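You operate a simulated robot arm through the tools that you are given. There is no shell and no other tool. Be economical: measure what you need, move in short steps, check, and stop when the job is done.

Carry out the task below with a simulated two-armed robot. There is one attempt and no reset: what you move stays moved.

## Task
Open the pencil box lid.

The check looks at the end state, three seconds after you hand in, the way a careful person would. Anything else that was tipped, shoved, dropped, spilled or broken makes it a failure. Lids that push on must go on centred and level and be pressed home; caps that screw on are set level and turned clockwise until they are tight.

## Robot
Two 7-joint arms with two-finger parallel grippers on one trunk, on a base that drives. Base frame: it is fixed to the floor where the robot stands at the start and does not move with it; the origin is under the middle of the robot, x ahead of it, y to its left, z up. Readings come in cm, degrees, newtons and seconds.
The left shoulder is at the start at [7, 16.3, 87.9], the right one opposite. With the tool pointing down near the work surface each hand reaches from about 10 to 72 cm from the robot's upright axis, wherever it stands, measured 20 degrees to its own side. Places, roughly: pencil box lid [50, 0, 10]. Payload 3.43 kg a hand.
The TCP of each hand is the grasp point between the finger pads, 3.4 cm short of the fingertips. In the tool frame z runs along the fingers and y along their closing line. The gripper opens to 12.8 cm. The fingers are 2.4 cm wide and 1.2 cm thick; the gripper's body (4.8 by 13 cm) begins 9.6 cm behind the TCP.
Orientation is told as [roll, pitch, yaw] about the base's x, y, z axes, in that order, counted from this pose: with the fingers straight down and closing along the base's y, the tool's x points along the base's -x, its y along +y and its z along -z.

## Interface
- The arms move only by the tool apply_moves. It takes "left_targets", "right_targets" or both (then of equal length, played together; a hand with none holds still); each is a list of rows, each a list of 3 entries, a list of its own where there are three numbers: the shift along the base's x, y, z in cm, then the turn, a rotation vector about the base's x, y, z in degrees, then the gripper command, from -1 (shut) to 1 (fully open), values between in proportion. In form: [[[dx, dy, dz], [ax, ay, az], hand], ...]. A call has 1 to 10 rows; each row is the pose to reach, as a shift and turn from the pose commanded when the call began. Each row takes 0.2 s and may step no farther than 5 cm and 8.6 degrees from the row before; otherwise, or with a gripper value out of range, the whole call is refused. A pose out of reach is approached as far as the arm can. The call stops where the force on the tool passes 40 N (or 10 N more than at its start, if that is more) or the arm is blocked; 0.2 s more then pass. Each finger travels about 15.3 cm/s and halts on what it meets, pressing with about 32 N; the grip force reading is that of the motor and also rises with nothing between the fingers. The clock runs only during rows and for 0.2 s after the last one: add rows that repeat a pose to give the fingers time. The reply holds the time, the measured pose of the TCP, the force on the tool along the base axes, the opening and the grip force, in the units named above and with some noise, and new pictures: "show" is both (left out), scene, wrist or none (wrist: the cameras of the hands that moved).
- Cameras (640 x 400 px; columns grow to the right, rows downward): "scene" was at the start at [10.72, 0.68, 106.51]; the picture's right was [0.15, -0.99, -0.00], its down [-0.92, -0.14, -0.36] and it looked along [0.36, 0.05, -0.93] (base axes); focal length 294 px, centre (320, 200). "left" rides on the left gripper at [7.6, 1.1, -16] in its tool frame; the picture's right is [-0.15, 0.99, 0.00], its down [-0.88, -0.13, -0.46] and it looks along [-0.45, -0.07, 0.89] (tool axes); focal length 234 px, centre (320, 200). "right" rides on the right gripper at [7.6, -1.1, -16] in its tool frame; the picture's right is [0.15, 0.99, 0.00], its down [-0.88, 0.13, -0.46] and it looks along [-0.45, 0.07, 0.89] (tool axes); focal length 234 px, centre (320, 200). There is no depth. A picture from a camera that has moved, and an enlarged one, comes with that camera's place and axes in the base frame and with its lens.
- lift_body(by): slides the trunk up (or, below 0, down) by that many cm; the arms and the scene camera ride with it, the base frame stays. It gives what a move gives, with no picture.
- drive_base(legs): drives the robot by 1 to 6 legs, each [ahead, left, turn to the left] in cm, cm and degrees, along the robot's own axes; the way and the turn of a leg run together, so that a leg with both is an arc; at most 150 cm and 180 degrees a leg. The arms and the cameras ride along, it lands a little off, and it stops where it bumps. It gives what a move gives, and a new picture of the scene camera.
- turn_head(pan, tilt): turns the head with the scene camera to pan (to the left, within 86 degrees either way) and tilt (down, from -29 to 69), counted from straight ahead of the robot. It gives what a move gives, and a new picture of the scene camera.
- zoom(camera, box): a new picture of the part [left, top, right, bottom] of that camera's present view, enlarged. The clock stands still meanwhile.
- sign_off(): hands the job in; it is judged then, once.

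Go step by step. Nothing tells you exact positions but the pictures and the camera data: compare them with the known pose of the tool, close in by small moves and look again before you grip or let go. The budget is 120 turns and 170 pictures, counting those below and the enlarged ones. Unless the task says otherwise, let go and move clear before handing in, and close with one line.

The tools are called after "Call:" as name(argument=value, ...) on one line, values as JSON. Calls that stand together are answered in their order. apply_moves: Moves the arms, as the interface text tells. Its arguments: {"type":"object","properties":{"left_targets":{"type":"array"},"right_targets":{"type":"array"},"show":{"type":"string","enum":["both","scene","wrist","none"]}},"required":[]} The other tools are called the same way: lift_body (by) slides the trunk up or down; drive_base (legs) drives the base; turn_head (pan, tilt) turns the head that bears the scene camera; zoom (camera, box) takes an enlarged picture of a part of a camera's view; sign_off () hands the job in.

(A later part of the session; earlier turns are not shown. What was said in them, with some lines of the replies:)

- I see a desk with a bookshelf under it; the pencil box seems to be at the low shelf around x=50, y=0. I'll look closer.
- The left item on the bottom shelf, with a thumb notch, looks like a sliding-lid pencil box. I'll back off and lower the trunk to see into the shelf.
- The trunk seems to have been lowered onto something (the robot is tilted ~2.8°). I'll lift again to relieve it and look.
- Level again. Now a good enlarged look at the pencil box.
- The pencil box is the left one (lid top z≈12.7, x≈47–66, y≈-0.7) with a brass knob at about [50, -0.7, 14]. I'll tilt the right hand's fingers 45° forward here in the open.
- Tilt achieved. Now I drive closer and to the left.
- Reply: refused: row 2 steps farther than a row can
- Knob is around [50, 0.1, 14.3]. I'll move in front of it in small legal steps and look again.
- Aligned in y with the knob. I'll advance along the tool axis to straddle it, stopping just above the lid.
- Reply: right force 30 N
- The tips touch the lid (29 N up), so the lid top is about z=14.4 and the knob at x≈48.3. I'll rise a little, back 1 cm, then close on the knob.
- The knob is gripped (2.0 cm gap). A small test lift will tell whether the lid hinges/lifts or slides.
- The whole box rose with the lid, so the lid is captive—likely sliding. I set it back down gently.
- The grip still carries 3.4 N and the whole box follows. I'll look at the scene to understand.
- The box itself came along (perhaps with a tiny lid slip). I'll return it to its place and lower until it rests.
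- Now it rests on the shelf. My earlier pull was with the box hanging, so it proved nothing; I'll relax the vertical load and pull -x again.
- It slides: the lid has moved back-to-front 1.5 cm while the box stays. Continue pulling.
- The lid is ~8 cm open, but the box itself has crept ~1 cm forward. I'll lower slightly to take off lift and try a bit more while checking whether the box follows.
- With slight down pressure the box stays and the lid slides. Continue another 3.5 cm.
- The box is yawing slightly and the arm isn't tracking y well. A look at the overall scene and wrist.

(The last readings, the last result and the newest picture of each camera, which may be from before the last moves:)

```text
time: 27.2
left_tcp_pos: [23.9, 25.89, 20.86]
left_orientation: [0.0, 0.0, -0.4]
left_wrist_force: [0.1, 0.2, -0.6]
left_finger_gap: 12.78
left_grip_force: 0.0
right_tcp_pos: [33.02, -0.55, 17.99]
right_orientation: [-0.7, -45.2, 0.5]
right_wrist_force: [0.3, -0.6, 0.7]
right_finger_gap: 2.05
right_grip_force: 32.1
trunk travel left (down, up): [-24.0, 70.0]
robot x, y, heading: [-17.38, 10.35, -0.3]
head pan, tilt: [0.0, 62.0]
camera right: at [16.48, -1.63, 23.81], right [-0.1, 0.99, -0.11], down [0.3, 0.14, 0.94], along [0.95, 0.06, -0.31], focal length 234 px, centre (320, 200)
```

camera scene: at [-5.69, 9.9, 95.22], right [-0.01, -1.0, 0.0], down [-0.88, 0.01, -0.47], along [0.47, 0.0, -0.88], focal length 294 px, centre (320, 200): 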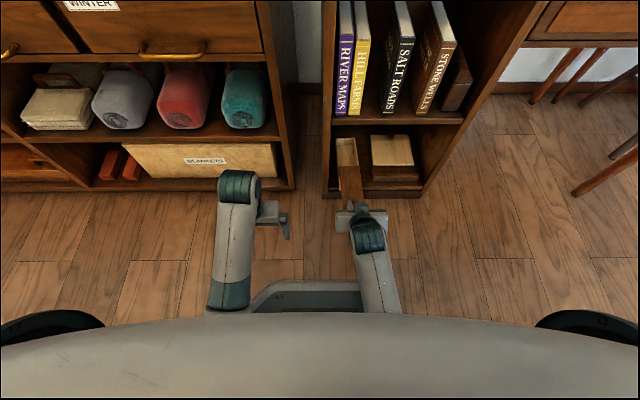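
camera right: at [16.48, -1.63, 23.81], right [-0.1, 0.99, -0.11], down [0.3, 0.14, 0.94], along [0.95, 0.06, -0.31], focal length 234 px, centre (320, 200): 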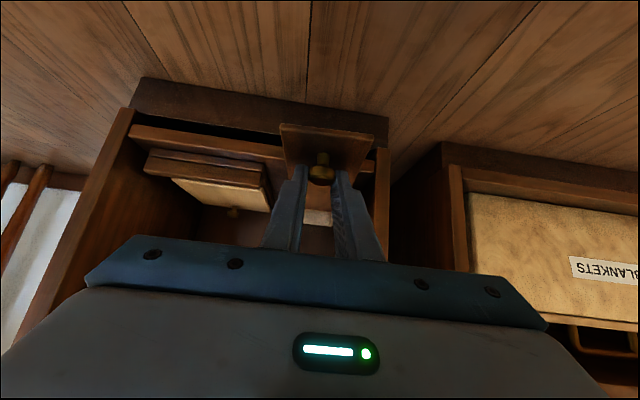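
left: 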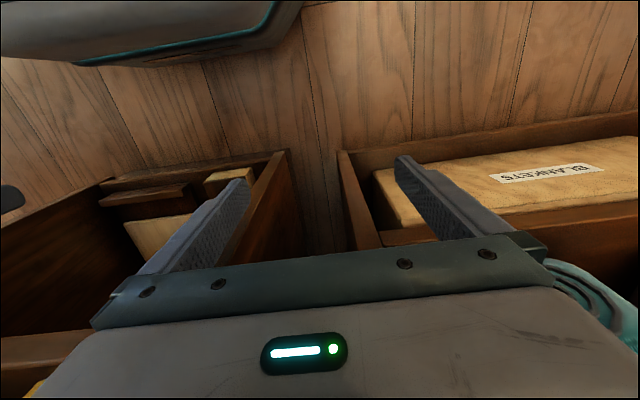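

The forearm is meeting the robot's own base tray. I'll release the knob, lift clear, and back the base off for room.

Call:
apply_moves(right_targets=[[[0, 0, 0], [0, 0, 0], -0.5], [[0, 0, 0], [0, 0, 0], -0.2], [[0, 0, 0], [0, 0, 0], -0.2], [[0, 0, 1.5], [0, 0, 0], -0.2], [[0, 0, 3], [0, 0, 0], -0.2], [[0, 0, 5], [0, 0, 0], -0.2], [[0, 0, 6], [0, 0, 0], -0.2]], show="scene")

Call:
drive_base(legs=[[-15, 0, 0]])

Call:
zoom(camera="scene", box=[300, 80, 420, 170])

Call:
zoom(camera="right", box=[200, 60, 460, 220])

```text
time: 28.8
left_tcp_pos: [23.8, 25.93, 20.81]
left_orientation: [0.0, 0.1, -0.3]
left_wrist_force: [-0.9, 0.0, -0.2]
left_finger_gap: 12.79
left_grip_force: 0.1
right_tcp_pos: [32.49, -2.33, 23.18]
right_orientation: [-4.2, -44.5, 3.6]
right_wrist_force: [0.3, -0.8, -0.6]
right_finger_gap: 5.13
right_grip_force: 0.1
trunk travel left (down, up): [-24.0, 70.0]
robot x, y, heading: [-17.24, 10.05, -0.5]
head pan, tilt: [0.0, 62.0]
camera scene: at [-5.71, 9.9, 95.22], right [-0.01, -1.0, 0.0], down [-0.88, 0.01, -0.47], along [0.47, 0.0, -0.88], focal length 294 px, centre (320, 200)
```

scene: 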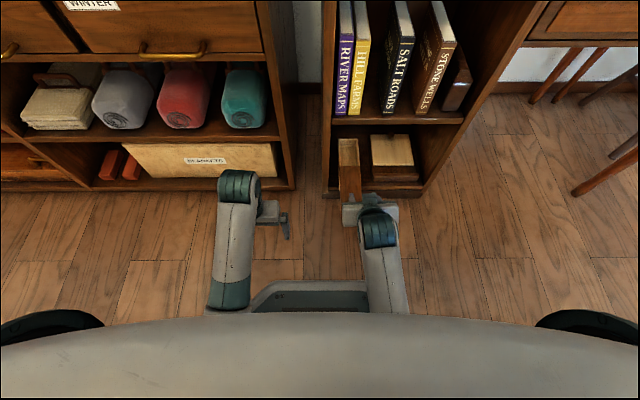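

```text
time: 30.2
left_tcp_pos: [8.9, 26.07, 21.0]
left_orientation: [0.0, -0.1, -0.3]
left_wrist_force: [-0.8, 0.6, 0.7]
left_finger_gap: 12.82
left_grip_force: 0.0
right_tcp_pos: [17.72, -2.34, 23.26]
right_orientation: [-4.2, -44.8, 3.5]
right_wrist_force: [-0.2, 0.6, -0.5]
right_finger_gap: 5.11
right_grip_force: 0.1
trunk travel left (down, up): [-24.0, 70.0]
robot x, y, heading: [-32.31, 10.42, -0.5]
head pan, tilt: [0.0, 62.0]
camera scene: at [-20.7, 9.99, 95.22], right [-0.01, -1.0, 0.0], down [-0.88, 0.01, -0.47], along [0.47, 0.0, -0.88], focal length 294 px, centre (320, 200)
```

scene: 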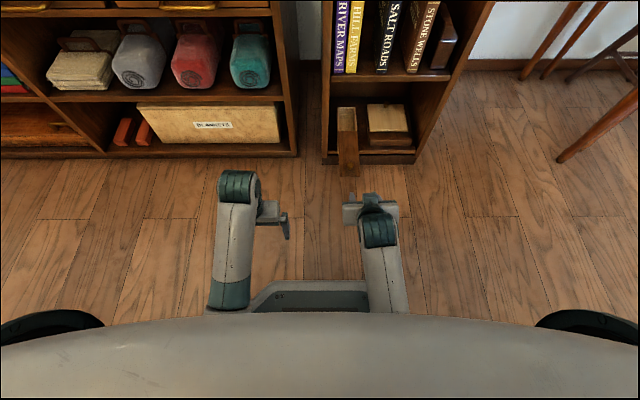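

```text
4.44 times, centred on (360, 125) of scene
camera zoom: at [-20.7, 9.99, 95.22], right [-0.01, -1.0, 0.0], down [-0.88, 0.01, -0.47], along [0.47, 0.0, -0.88], focal length 1309 px, centre (142, 533)
```

zoom: 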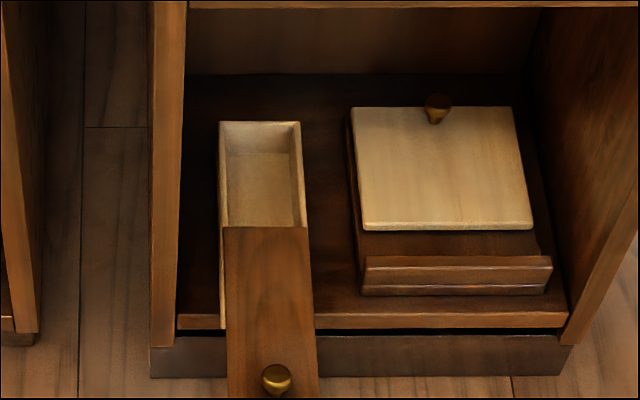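

```text
2.46 times, centred on (330, 140) of right
camera zoom: at [1.18, -3.15, 29.22], right [-0.11, 0.98, -0.15], down [0.3, 0.18, 0.94], along [0.95, 0.06, -0.32], focal length 576 px, centre (295, 348)
```

zoom: 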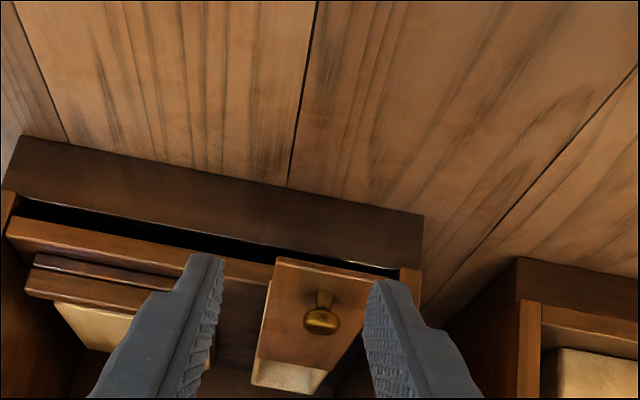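

The lid is about 60% open and stays put; the box has crept ~2 cm forward. I'll regrip the knob (near [34.6, 0.2, 16]) with better arm room to open it further and nudge the box back.

Call:
apply_moves(right_targets=[[[3, 0, 0], [0, 0, 0], -0.2], [[6, 0, 0], [0, 0, 0], -0.2], [[9, 0, 0], [0, 0, 0], -0.2], [[9, 0, 0], [0, 0, 0], -0.2]], show="wrist")

```text
time: 31.2
left_tcp_pos: [8.8, 25.97, 20.89]
left_orientation: [0.0, 0.0, -0.3]
left_wrist_force: [-0.1, -0.7, -0.4]
left_finger_gap: 12.8
left_grip_force: 0.1
right_tcp_pos: [26.21, -3.46, 22.44]
right_orientation: [-5.9, -44.1, 4.7]
right_wrist_force: [0.5, 0.4, 0.0]
right_finger_gap: 5.13
right_grip_force: 0.0
trunk travel left (down, up): [-24.0, 70.0]
robot x, y, heading: [-32.29, 10.02, -0.1]
head pan, tilt: [0.0, 62.0]
camera right: at [9.79, -4.15, 28.58], right [-0.12, 0.98, -0.17], down [0.31, 0.2, 0.93], along [0.94, 0.05, -0.33], focal length 234 px, centre (320, 200)
```

right: 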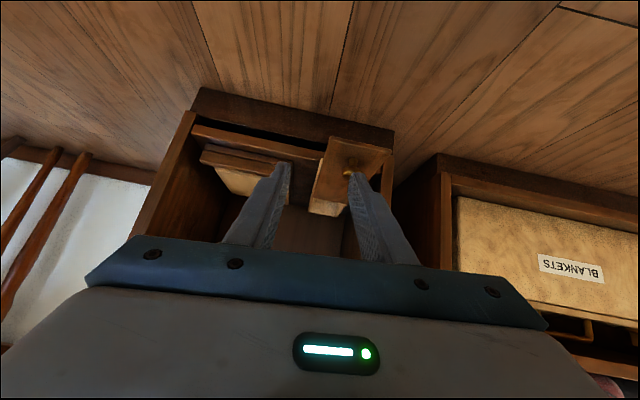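

The arm is still cramped near mid-line; shifting the robot 10 cm left gives the right arm its natural pose.

Call:
drive_base(legs=[[-4, 10, 0]])

Call:
apply_moves(right_targets=[[[0, -3, 0], [0, 0, 0], -0.2], [[0, -6, 0], [0, 0, 0], -0.2], [[0, -6, 0], [0, 0, 0], -0.2]], show="wrist")

```text
time: 32.5
left_tcp_pos: [4.86, 36.35, 20.89]
left_orientation: [0.0, 0.0, 0.0]
left_wrist_force: [-0.5, -0.6, 0.6]
left_finger_gap: 12.79
left_grip_force: 0.1
right_tcp_pos: [22.68, 6.87, 22.6]
right_orientation: [-6.3, -44.4, 5.1]
right_wrist_force: [-0.5, -0.5, 0.2]
right_finger_gap: 5.11
right_grip_force: 0.1
trunk travel left (down, up): [-24.0, 70.0]
robot x, y, heading: [-36.31, 20.16, 0.0]
head pan, tilt: [0.0, 62.0]
stopped in leg 1: the robot was blocked; the commanded pose is now the measured one
camera scene: at [-24.59, 20.2, 95.22], right [0.0, -1.0, 0.0], down [-0.88, 0.0, -0.47], along [0.47, 0.0, -0.88], focal length 294 px, centre (320, 200)
```

scene: 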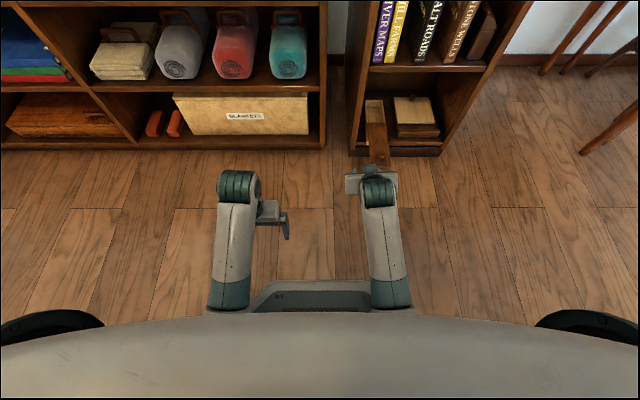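

```text
time: 33.4
left_tcp_pos: [4.88, 36.4, 20.84]
left_orientation: [0.1, 0.0, 0.0]
left_wrist_force: [0.0, 0.8, -0.7]
left_finger_gap: 12.82
left_grip_force: 0.1
right_tcp_pos: [22.55, 0.86, 22.52]
right_orientation: [-6.0, -44.3, 5.0]
right_wrist_force: [0.2, 0.0, -0.7]
right_finger_gap: 5.12
right_grip_force: 0.0
trunk travel left (down, up): [-24.0, 70.0]
robot x, y, heading: [-36.21, 20.44, -0.2]
head pan, tilt: [0.0, 62.0]
camera right: at [6.1, 0.13, 28.63], right [-0.12, 0.98, -0.18], down [0.31, 0.21, 0.93], along [0.94, 0.06, -0.32], focal length 234 px, centre (320, 200)
```

right: 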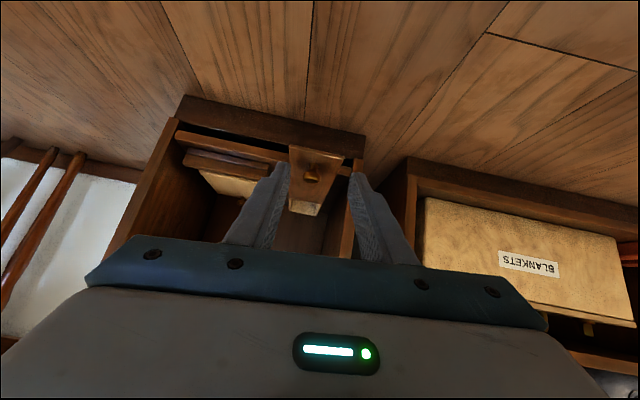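

Free now. I'll square up the hand orientation (removing the 6° skew) and approach the knob.

Call:
apply_moves(right_targets=[[[1, 0, 1], [4.2, -0.7, -0.8], -0.2], [[3, -0.4, 1], [4.2, -0.7, -0.8], -0.2], [[5, -0.6, 0], [4.2, -0.7, -0.8], -0.2], [[5, -0.6, 0], [4.2, -0.7, -0.8], -0.2]], show="none")

Call:
zoom(camera="right", box=[200, 80, 460, 240])

Call:
zoom(camera="scene", box=[330, 80, 450, 200])

```text
time: 34.4
left_tcp_pos: [4.83, 36.34, 20.87]
left_orientation: [-0.1, 0.1, -0.1]
left_wrist_force: [0.4, -0.1, 0.4]
left_finger_gap: 12.8
left_grip_force: 0.2
right_tcp_pos: [27.78, 0.36, 22.5]
right_orientation: [-0.3, -45.2, 0.1]
right_wrist_force: [0.0, 0.1, 0.1]
right_finger_gap: 5.13
right_grip_force: 0.2
trunk travel left (down, up): [-24.0, 70.0]
robot x, y, heading: [-36.29, 20.49, -0.1]
head pan, tilt: [0.0, 62.0]
```

```text
2.46 times, centred on (330, 160) of right
camera zoom: at [11.13, -0.71, 28.36], right [-0.1, 0.99, -0.11], down [0.3, 0.13, 0.95], along [0.95, 0.07, -0.31], focal length 576 px, centre (295, 298)
```

zoom: 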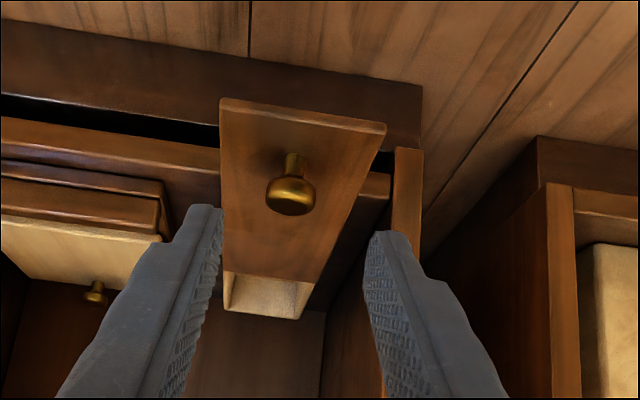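

```text
3.33 times, centred on (390, 140) of scene
camera zoom: at [-24.58, 20.2, 95.22], right [0.0, -1.0, 0.0], down [-0.88, 0.0, -0.47], along [0.47, 0.0, -0.88], focal length 982 px, centre (87, 400)
```

zoom: 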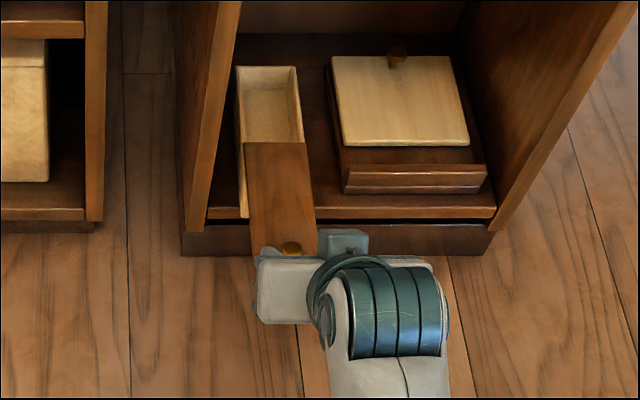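

Knob at ~[34.1, 0.25, 16]. Advance along the tool axis and close.

Call:
apply_moves(right_targets=[[[1.5, -0.1, -1.3], [0, 0, 0], -0.2], [[3, -0.1, -2.7], [0, 0, 0], -0.2], [[4.4, -0.1, -3.9], [0, 0, 0], -0.2], [[4.4, -0.1, -4], [0, 0, 0], -0.2], [[4.4, -0.1, -4], [0, 0, 0], -0.2]], show="none")

Call:
zoom(camera="right", box=[200, 60, 460, 220])

```text
time: 35.5
left_tcp_pos: [4.79, 36.36, 20.82]
left_orientation: [-0.1, -0.1, 0.0]
left_wrist_force: [0.1, 0.0, 0.0]
left_finger_gap: 12.78
left_grip_force: 0.0
right_tcp_pos: [32.08, 0.16, 18.51]
right_orientation: [-0.1, -45.3, 0.1]
right_wrist_force: [0.5, 0.4, 0.5]
right_finger_gap: 5.1
right_grip_force: 0.1
trunk travel left (down, up): [-24.0, 70.0]
robot x, y, heading: [-36.37, 20.34, 0.1]
head pan, tilt: [0.0, 62.0]
```

```text
2.46 times, centred on (330, 140) of right
camera zoom: at [15.47, -0.84, 24.38], right [-0.1, 0.99, -0.11], down [0.3, 0.13, 0.95], along [0.95, 0.07, -0.31], focal length 576 px, centre (295, 348)
```

zoom: 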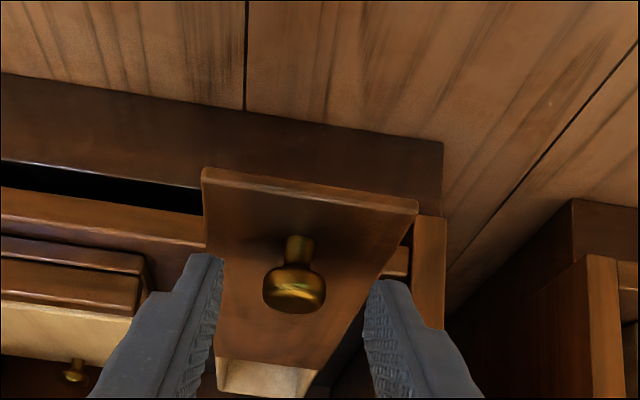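

Call:
apply_moves(right_targets=[[[0, 0, 0], [0, 0, 0], -0.5], [[0, 0, 0], [0, 0, 0], -0.8], [[0, 0, 0], [0, 0, 0], -1], [[0, 0, 0], [0, 0, 0], -1], [[0, 0, 0.3], [0, 0, 0], -1], [[0.5, 0, 0.3], [0, 0, 0], -1], [[1, 0, 0.3], [0, 0, 0], -1]], show="none")

Call:
zoom(camera="scene", box=[330, 80, 450, 200])

```text
time: 37.1
left_tcp_pos: [4.88, 36.28, 20.81]
left_orientation: [-0.1, 0.0, -0.1]
left_wrist_force: [-0.3, 0.0, -0.6]
left_finger_gap: 12.8
left_grip_force: 0.0
right_tcp_pos: [33.07, 0.13, 18.85]
right_orientation: [-0.1, -45.1, 0.1]
right_wrist_force: [0.8, -0.4, -2.2]
right_finger_gap: 2.08
right_grip_force: 31.6
trunk travel left (down, up): [-24.0, 70.0]
robot x, y, heading: [-36.14, 20.16, -0.1]
head pan, tilt: [0.0, 62.0]
```

```text
3.33 times, centred on (390, 140) of scene
camera zoom: at [-24.55, 20.19, 95.21], right [0.0, -1.0, 0.0], down [-0.88, 0.0, -0.47], along [0.47, 0.0, -0.88], focal length 982 px, centre (87, 400)
```

zoom: 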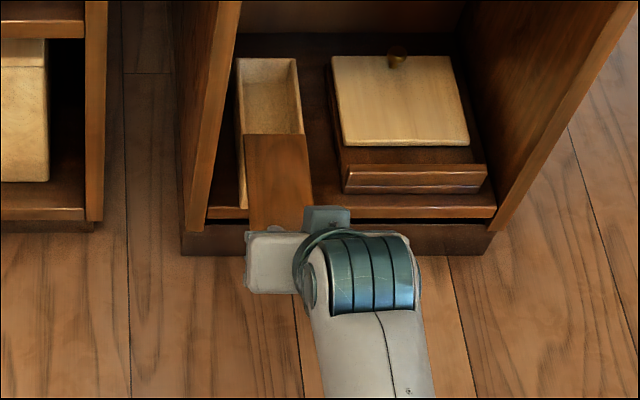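

The lifted lid carries the box back, as hoped. Another 1.3 cm, then set down with light pressure and pull the lid.

Call:
apply_moves(right_targets=[[[0.5, 0, 0], [0, 0, 0], -1], [[1.0, 0, 0], [0, 0, 0], -1], [[1.4, 0, 0], [0, 0, 0], -1], [[1.4, 0, -0.3], [0, 0, 0], -1], [[1.4, 0, -0.6], [0, 0, 0], -1], [[1.4, 0, -0.6], [0, 0, 0], -1]], show="none")

Call:
zoom(camera="scene", box=[330, 80, 450, 200])

```text
time: 38.5
left_tcp_pos: [4.99, 36.42, 20.91]
left_orientation: [-0.1, 0.0, -0.1]
left_wrist_force: [-0.4, 0.8, 1.0]
left_finger_gap: 12.78
left_grip_force: 0.1
right_tcp_pos: [34.5, 0.2, 18.53]
right_orientation: [-0.2, -45.5, 0.2]
right_wrist_force: [0.2, -1.4, 9.2]
right_finger_gap: 2.05
right_grip_force: 32.1
trunk travel left (down, up): [-24.0, 70.0]
robot x, y, heading: [-36.13, 20.17, 0.0]
head pan, tilt: [0.0, 62.0]
```

```text
3.33 times, centred on (390, 140) of scene
camera zoom: at [-24.67, 20.22, 95.24], right [0.0, -1.0, 0.0], down [-0.88, 0.0, -0.47], along [0.47, 0.0, -0.88], focal length 982 px, centre (87, 400)
```

zoom: 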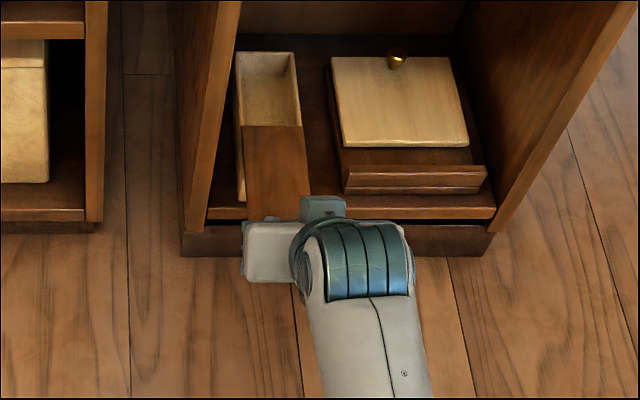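

Box is back in place with 9 N down pressure. Now pull the lid 2 cm and compare.

Call:
apply_moves(right_targets=[[[-0.5, 0, 0], [0, 0, 0], -1], [[-1.0, 0, 0], [0, 0, 0], -1], [[-1.5, 0, 0], [0, 0, 0], -1], [[-2, 0, 0], [0, 0, 0], -1]], show="none")

Call:
zoom(camera="scene", box=[330, 80, 450, 200])

```text
time: 39.5
left_tcp_pos: [4.89, 36.36, 20.88]
left_orientation: [0.0, 0.1, 0.0]
left_wrist_force: [0.0, 0.5, 0.6]
left_finger_gap: 12.79
left_grip_force: 0.0
right_tcp_pos: [32.49, 0.15, 18.32]
right_orientation: [-0.3, -45.4, 0.2]
right_wrist_force: [3.0, 2.5, 8.5]
right_finger_gap: 2.07
right_grip_force: 31.7
trunk travel left (down, up): [-24.0, 70.0]
robot x, y, heading: [-36.02, 20.33, 0.1]
head pan, tilt: [0.0, 62.0]
```

```text
3.33 times, centred on (390, 140) of scene
camera zoom: at [-24.65, 20.23, 95.22], right [0.0, -1.0, 0.0], down [-0.88, 0.0, -0.47], along [0.47, 0.0, -0.88], focal length 982 px, centre (87, 400)
```

zoom: 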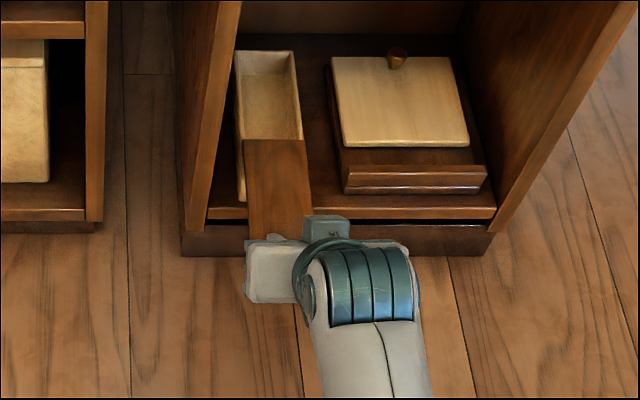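

Works: the box held still. One more 1.5 cm, then relax.

Call:
apply_moves(right_targets=[[[-0.5, 0, 0], [0, 0, 0], -1], [[-1.0, 0, 0], [0, 0, 0], -1], [[-1.5, 0, 0], [0, 0, 0], -1], [[-1.5, 0, 0.2], [0, 0, 0], -1], [[-1.5, 0, 0.2], [0, 0, 0], -1]], show="none")

Call:
zoom(camera="scene", box=[330, 80, 450, 200])

```text
time: 40.8
left_tcp_pos: [4.89, 36.38, 20.81]
left_orientation: [0.0, 0.0, -0.1]
left_wrist_force: [-0.3, 0.2, 0.4]
left_finger_gap: 12.81
left_grip_force: 0.0
right_tcp_pos: [30.87, 0.08, 18.3]
right_orientation: [-0.3, -45.0, 0.2]
right_wrist_force: [1.1, -0.3, 0.6]
right_finger_gap: 2.05
right_grip_force: 31.8
trunk travel left (down, up): [-24.0, 70.0]
robot x, y, heading: [-35.99, 20.52, 0.1]
head pan, tilt: [0.0, 62.0]
```

```text
3.33 times, centred on (390, 140) of scene
camera zoom: at [-24.59, 20.2, 95.21], right [0.0, -1.0, 0.0], down [-0.88, 0.0, -0.47], along [0.47, 0.0, -0.88], focal length 982 px, centre (87, 400)
```

zoom: 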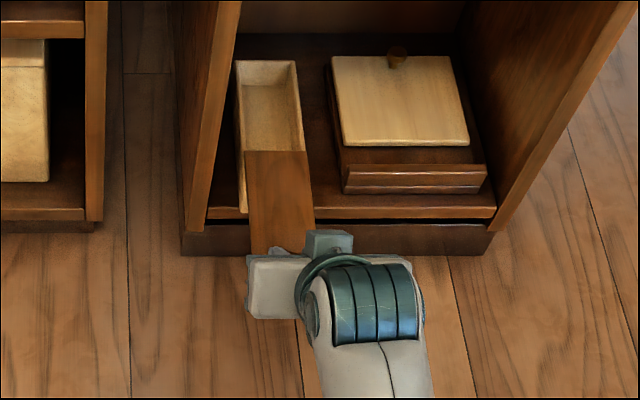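

The lid moved no further relative to the box while the box began to follow: it's at its end stop, fully open. I'll push the box back the last 1.4 cm the same lifted way, set down and release.

Call:
apply_moves(right_targets=[[[0, 0, 0.3], [0, 0, 0], -1], [[0.5, 0, 0.3], [0, 0, 0], -1], [[1, 0, 0.3], [0, 0, 0], -1], [[1.4, 0, 0.3], [0, 0, 0], -1], [[1.4, 0, 0], [0, 0, 0], -1], [[1.4, 0, 0], [0, 0, 0], -1]], show="none")

Call:
zoom(camera="scene", box=[330, 80, 450, 200])

```text
time: 42.1
left_tcp_pos: [4.92, 36.45, 20.81]
left_orientation: [0.0, 0.0, 0.0]
left_wrist_force: [-0.7, 0.2, -0.1]
left_finger_gap: 12.84
left_grip_force: 0.0
right_tcp_pos: [32.27, 0.12, 18.43]
right_orientation: [-0.2, -45.2, 0.1]
right_wrist_force: [-0.1, -0.1, -2.2]
right_finger_gap: 2.03
right_grip_force: 31.9
trunk travel left (down, up): [-24.0, 70.0]
robot x, y, heading: [-36.38, 20.52, -0.2]
head pan, tilt: [0.0, 62.0]
```

```text
3.33 times, centred on (390, 140) of scene
camera zoom: at [-24.55, 20.19, 95.21], right [0.0, -1.0, 0.0], down [-0.88, 0.0, -0.47], along [0.47, 0.0, -0.88], focal length 982 px, centre (87, 400)
```

zoom: 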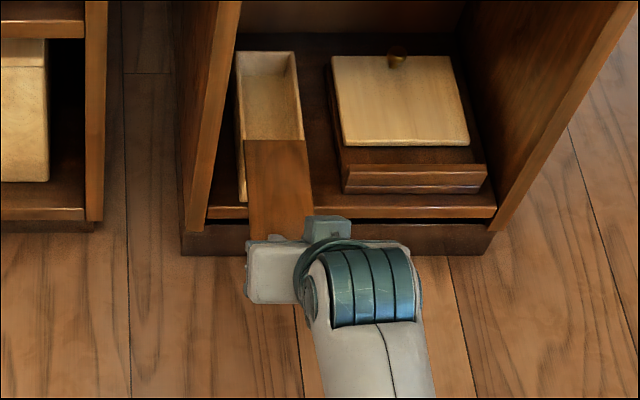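

Box back in place with the lid fully out. Ease down, release and withdraw.

Call:
apply_moves(right_targets=[[[0, 0, -0.15], [0, 0, 0], -1], [[0, 0, -0.15], [0, 0, 0], -0.6], [[0, 0, -0.15], [0, 0, 0], -0.2], [[0, 0, -0.15], [0, 0, 0], -0.2], [[-1, 0, 1.3], [0, 0, 0], -0.2], [[-2.5, 0, 3], [0, 0, 0], -0.2], [[-4.5, 0, 5.5], [0, 0, 0], -0.2], [[-7, 0, 7.5], [0, 0, 0], -0.2]], show="none")

Call:
drive_base(legs=[[-15, 0, 0]])

Call:
zoom(camera="scene", box=[320, 20, 460, 160])

```text
time: 44.0
left_tcp_pos: [4.92, 36.35, 20.92]
left_orientation: [-0.1, 0.0, 0.0]
left_wrist_force: [-0.1, 0.1, -0.1]
left_finger_gap: 12.77
left_grip_force: 0.0
right_tcp_pos: [25.28, 0.15, 26.05]
right_orientation: [-0.2, -45.2, 0.3]
right_wrist_force: [1.2, 0.1, -0.4]
right_finger_gap: 5.13
right_grip_force: 0.0
trunk travel left (down, up): [-24.0, 70.0]
robot x, y, heading: [-35.87, 20.35, -0.2]
head pan, tilt: [0.0, 62.0]
```

```text
time: 44.9
left_tcp_pos: [3.34, 34.95, 20.93]
left_orientation: [0.0, 0.0, 2.4]
left_wrist_force: [-0.2, -0.7, 0.6]
left_finger_gap: 12.83
left_grip_force: 0.0
right_tcp_pos: [25.14, -0.28, 26.14]
right_orientation: [-0.2, -45.2, 2.6]
right_wrist_force: [0.5, -0.3, 0.0]
right_finger_gap: 5.14
right_grip_force: 0.1
trunk travel left (down, up): [-24.0, 70.0]
robot x, y, heading: [-37.5, 17.51, 2.5]
head pan, tilt: [0.0, 62.0]
stopped in leg 1: the robot was blocked; the commanded pose is now the measured one
camera scene: at [-25.63, 17.54, 95.22], right [0.04, -1.0, 0.0], down [-0.88, -0.04, -0.47], along [0.47, 0.02, -0.88], focal length 294 px, centre (320, 200)
```

scene: 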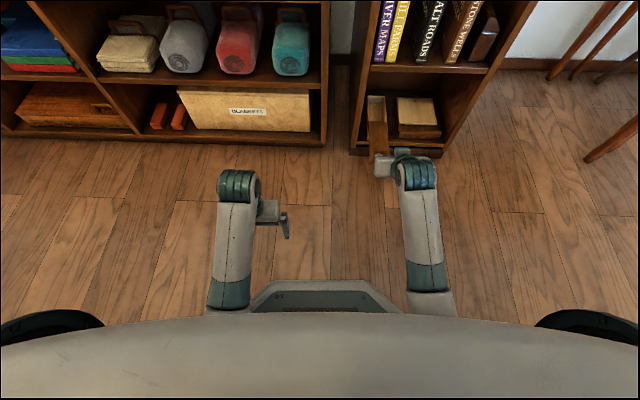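

```text
2.86 times, centred on (390, 90) of scene
camera zoom: at [-25.63, 17.54, 95.22], right [0.04, -1.0, 0.0], down [-0.88, -0.04, -0.47], along [0.47, 0.02, -0.88], focal length 841 px, centre (120, 514)
```

zoom: 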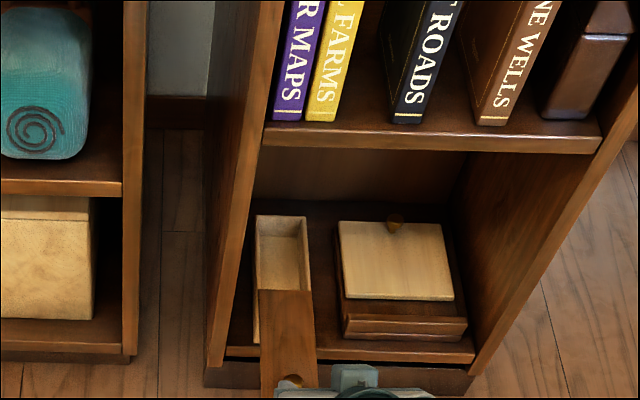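

The lid is open and stable, but the base bumped something behind-left. I'll look around to see what it is.

Call:
turn_head(pan=86, tilt=50)

Call:
turn_head(pan=-86, tilt=50)

```text
time: 46.5
left_tcp_pos: [3.18, 35.02, 20.92]
left_orientation: [-0.1, -0.1, 2.9]
left_wrist_force: [-0.8, 0.1, -0.2]
left_finger_gap: 12.8
left_grip_force: 0.0
right_tcp_pos: [25.3, -0.12, 26.1]
right_orientation: [-0.1, -45.3, 3.0]
right_wrist_force: [0.8, -0.1, 0.3]
right_finger_gap: 5.1
right_grip_force: 0.0
trunk travel left (down, up): [-24.0, 70.0]
robot x, y, heading: [-37.05, 16.82, 2.8]
head pan, tilt: [85.9, 50.0]
camera scene: at [-31.79, 24.72, 96.7], right [1.0, -0.02, 0.0], down [-0.02, -0.77, -0.64], along [0.01, 0.64, -0.77], focal length 294 px, centre (320, 200)
```

scene: 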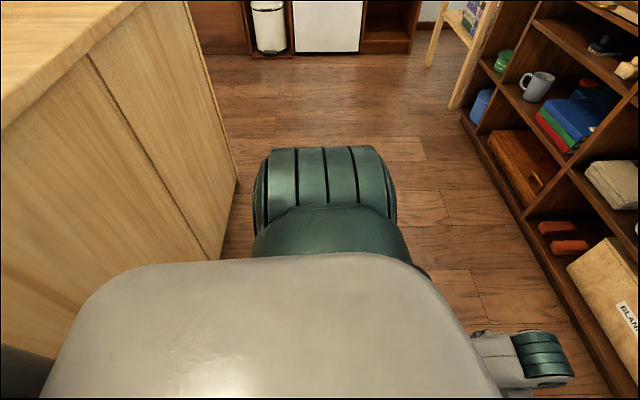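

```text
time: 49.1
left_tcp_pos: [3.13, 34.9, 20.77]
left_orientation: [0.0, -0.1, 2.8]
left_wrist_force: [-0.3, -1.0, -0.1]
left_finger_gap: 12.79
left_grip_force: 0.2
right_tcp_pos: [25.21, -0.21, 25.98]
right_orientation: [-0.2, -45.2, 2.9]
right_wrist_force: [0.7, 0.3, -0.2]
right_finger_gap: 5.12
right_grip_force: 0.0
trunk travel left (down, up): [-24.0, 70.0]
robot x, y, heading: [-37.02, 16.88, 2.9]
head pan, tilt: [-85.9, 50.0]
camera scene: at [-31.08, 9.35, 96.7], right [-0.99, -0.12, 0.0], down [-0.09, 0.76, -0.64], along [0.08, -0.64, -0.77], focal length 294 px, centre (320, 200)
```

scene: 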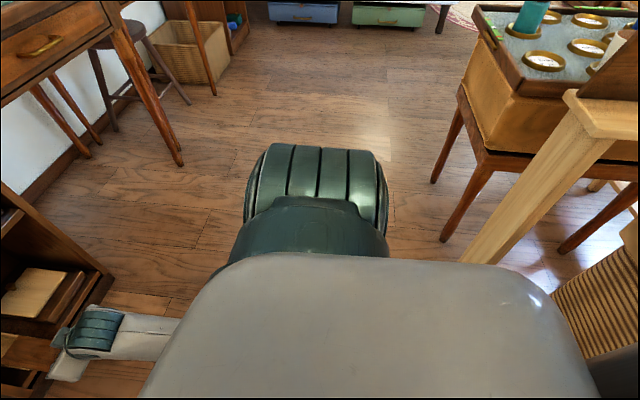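

Behind is a heavy wooden counter, unmoved. I'll ease 2 cm off it and take a last look at the box.

Call:
drive_base(legs=[[2, -1, 0]])

Call:
turn_head(pan=-10, tilt=50)

Call:
zoom(camera="right", box=[160, 40, 500, 250])

```text
time: 49.9
left_tcp_pos: [5.29, 34.08, 20.93]
left_orientation: [0.0, -0.1, 2.1]
left_wrist_force: [-0.6, -0.3, -0.4]
left_finger_gap: 12.77
left_grip_force: 0.0
right_tcp_pos: [27.02, -1.28, 26.09]
right_orientation: [-0.2, -45.2, 2.5]
right_wrist_force: [-0.4, 0.3, -0.4]
right_finger_gap: 5.13
right_grip_force: 0.1
trunk travel left (down, up): [-24.0, 70.0]
robot x, y, heading: [-35.28, 16.37, 2.1]
head pan, tilt: [-85.9, 50.0]
camera scene: at [-29.21, 8.95, 96.7], right [-0.99, -0.11, 0.0], down [-0.08, 0.76, -0.64], along [0.07, -0.64, -0.77], focal length 294 px, centre (320, 200)
```

scene: 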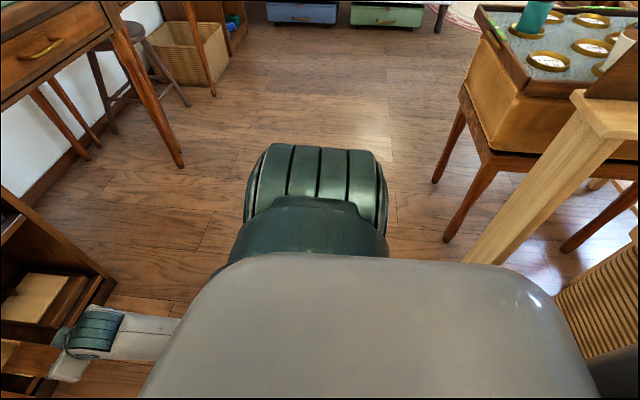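

```text
time: 51.4
left_tcp_pos: [5.26, 34.14, 21.04]
left_orientation: [0.0, -0.1, 2.2]
left_wrist_force: [-0.8, -0.2, 0.8]
left_finger_gap: 12.82
left_grip_force: 0.0
right_tcp_pos: [27.03, -1.24, 26.1]
right_orientation: [-0.2, -45.3, 2.3]
right_wrist_force: [0.8, -0.2, -0.1]
right_finger_gap: 5.13
right_grip_force: 0.0
trunk travel left (down, up): [-24.0, 70.0]
robot x, y, heading: [-35.23, 16.63, 2.1]
head pan, tilt: [-10.0, 50.0]
camera scene: at [-22.42, 15.55, 96.7], right [-0.14, -0.99, 0.0], down [-0.76, 0.11, -0.64], along [0.64, -0.09, -0.77], focal length 294 px, centre (320, 200)
```

scene: 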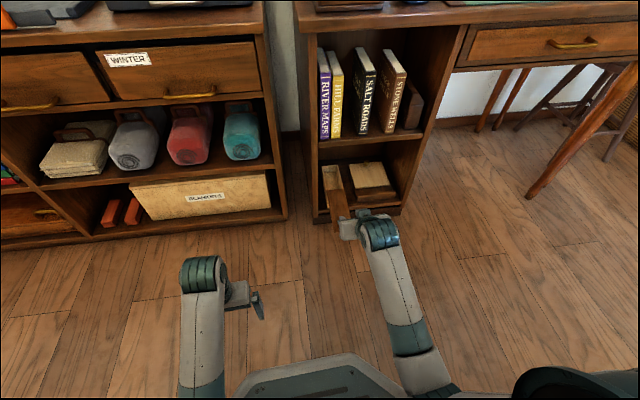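

```text
1.88 times, centred on (330, 145) of right
camera zoom: at [10.49, -2.89, 31.96], right [-0.14, 0.98, -0.11], down [0.29, 0.14, 0.95], along [0.95, 0.1, -0.31], focal length 441 px, centre (301, 304)
```

zoom: 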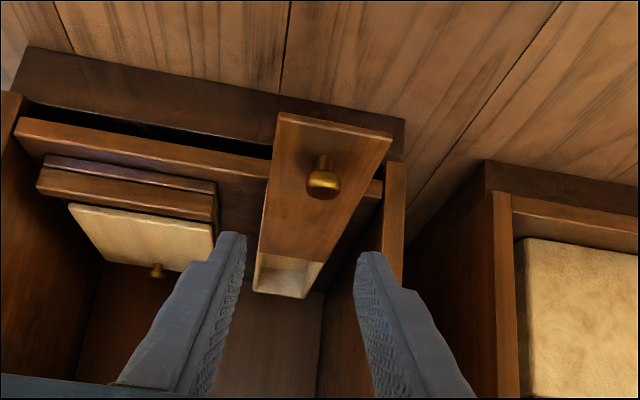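

The lid is drawn out and holding still, the box sits level on its shelf, and the hand is clear, so I'm handing in.

Call:
sign_off()

```text
The job is handed in.
```

The pencil box lid is slid open about 13 cm, apparently to its end stop, and the box is back on its shelf close to its original spot. The base bumped a heavy counter behind the robot while backing off; I saw nothing tipped or moved there.
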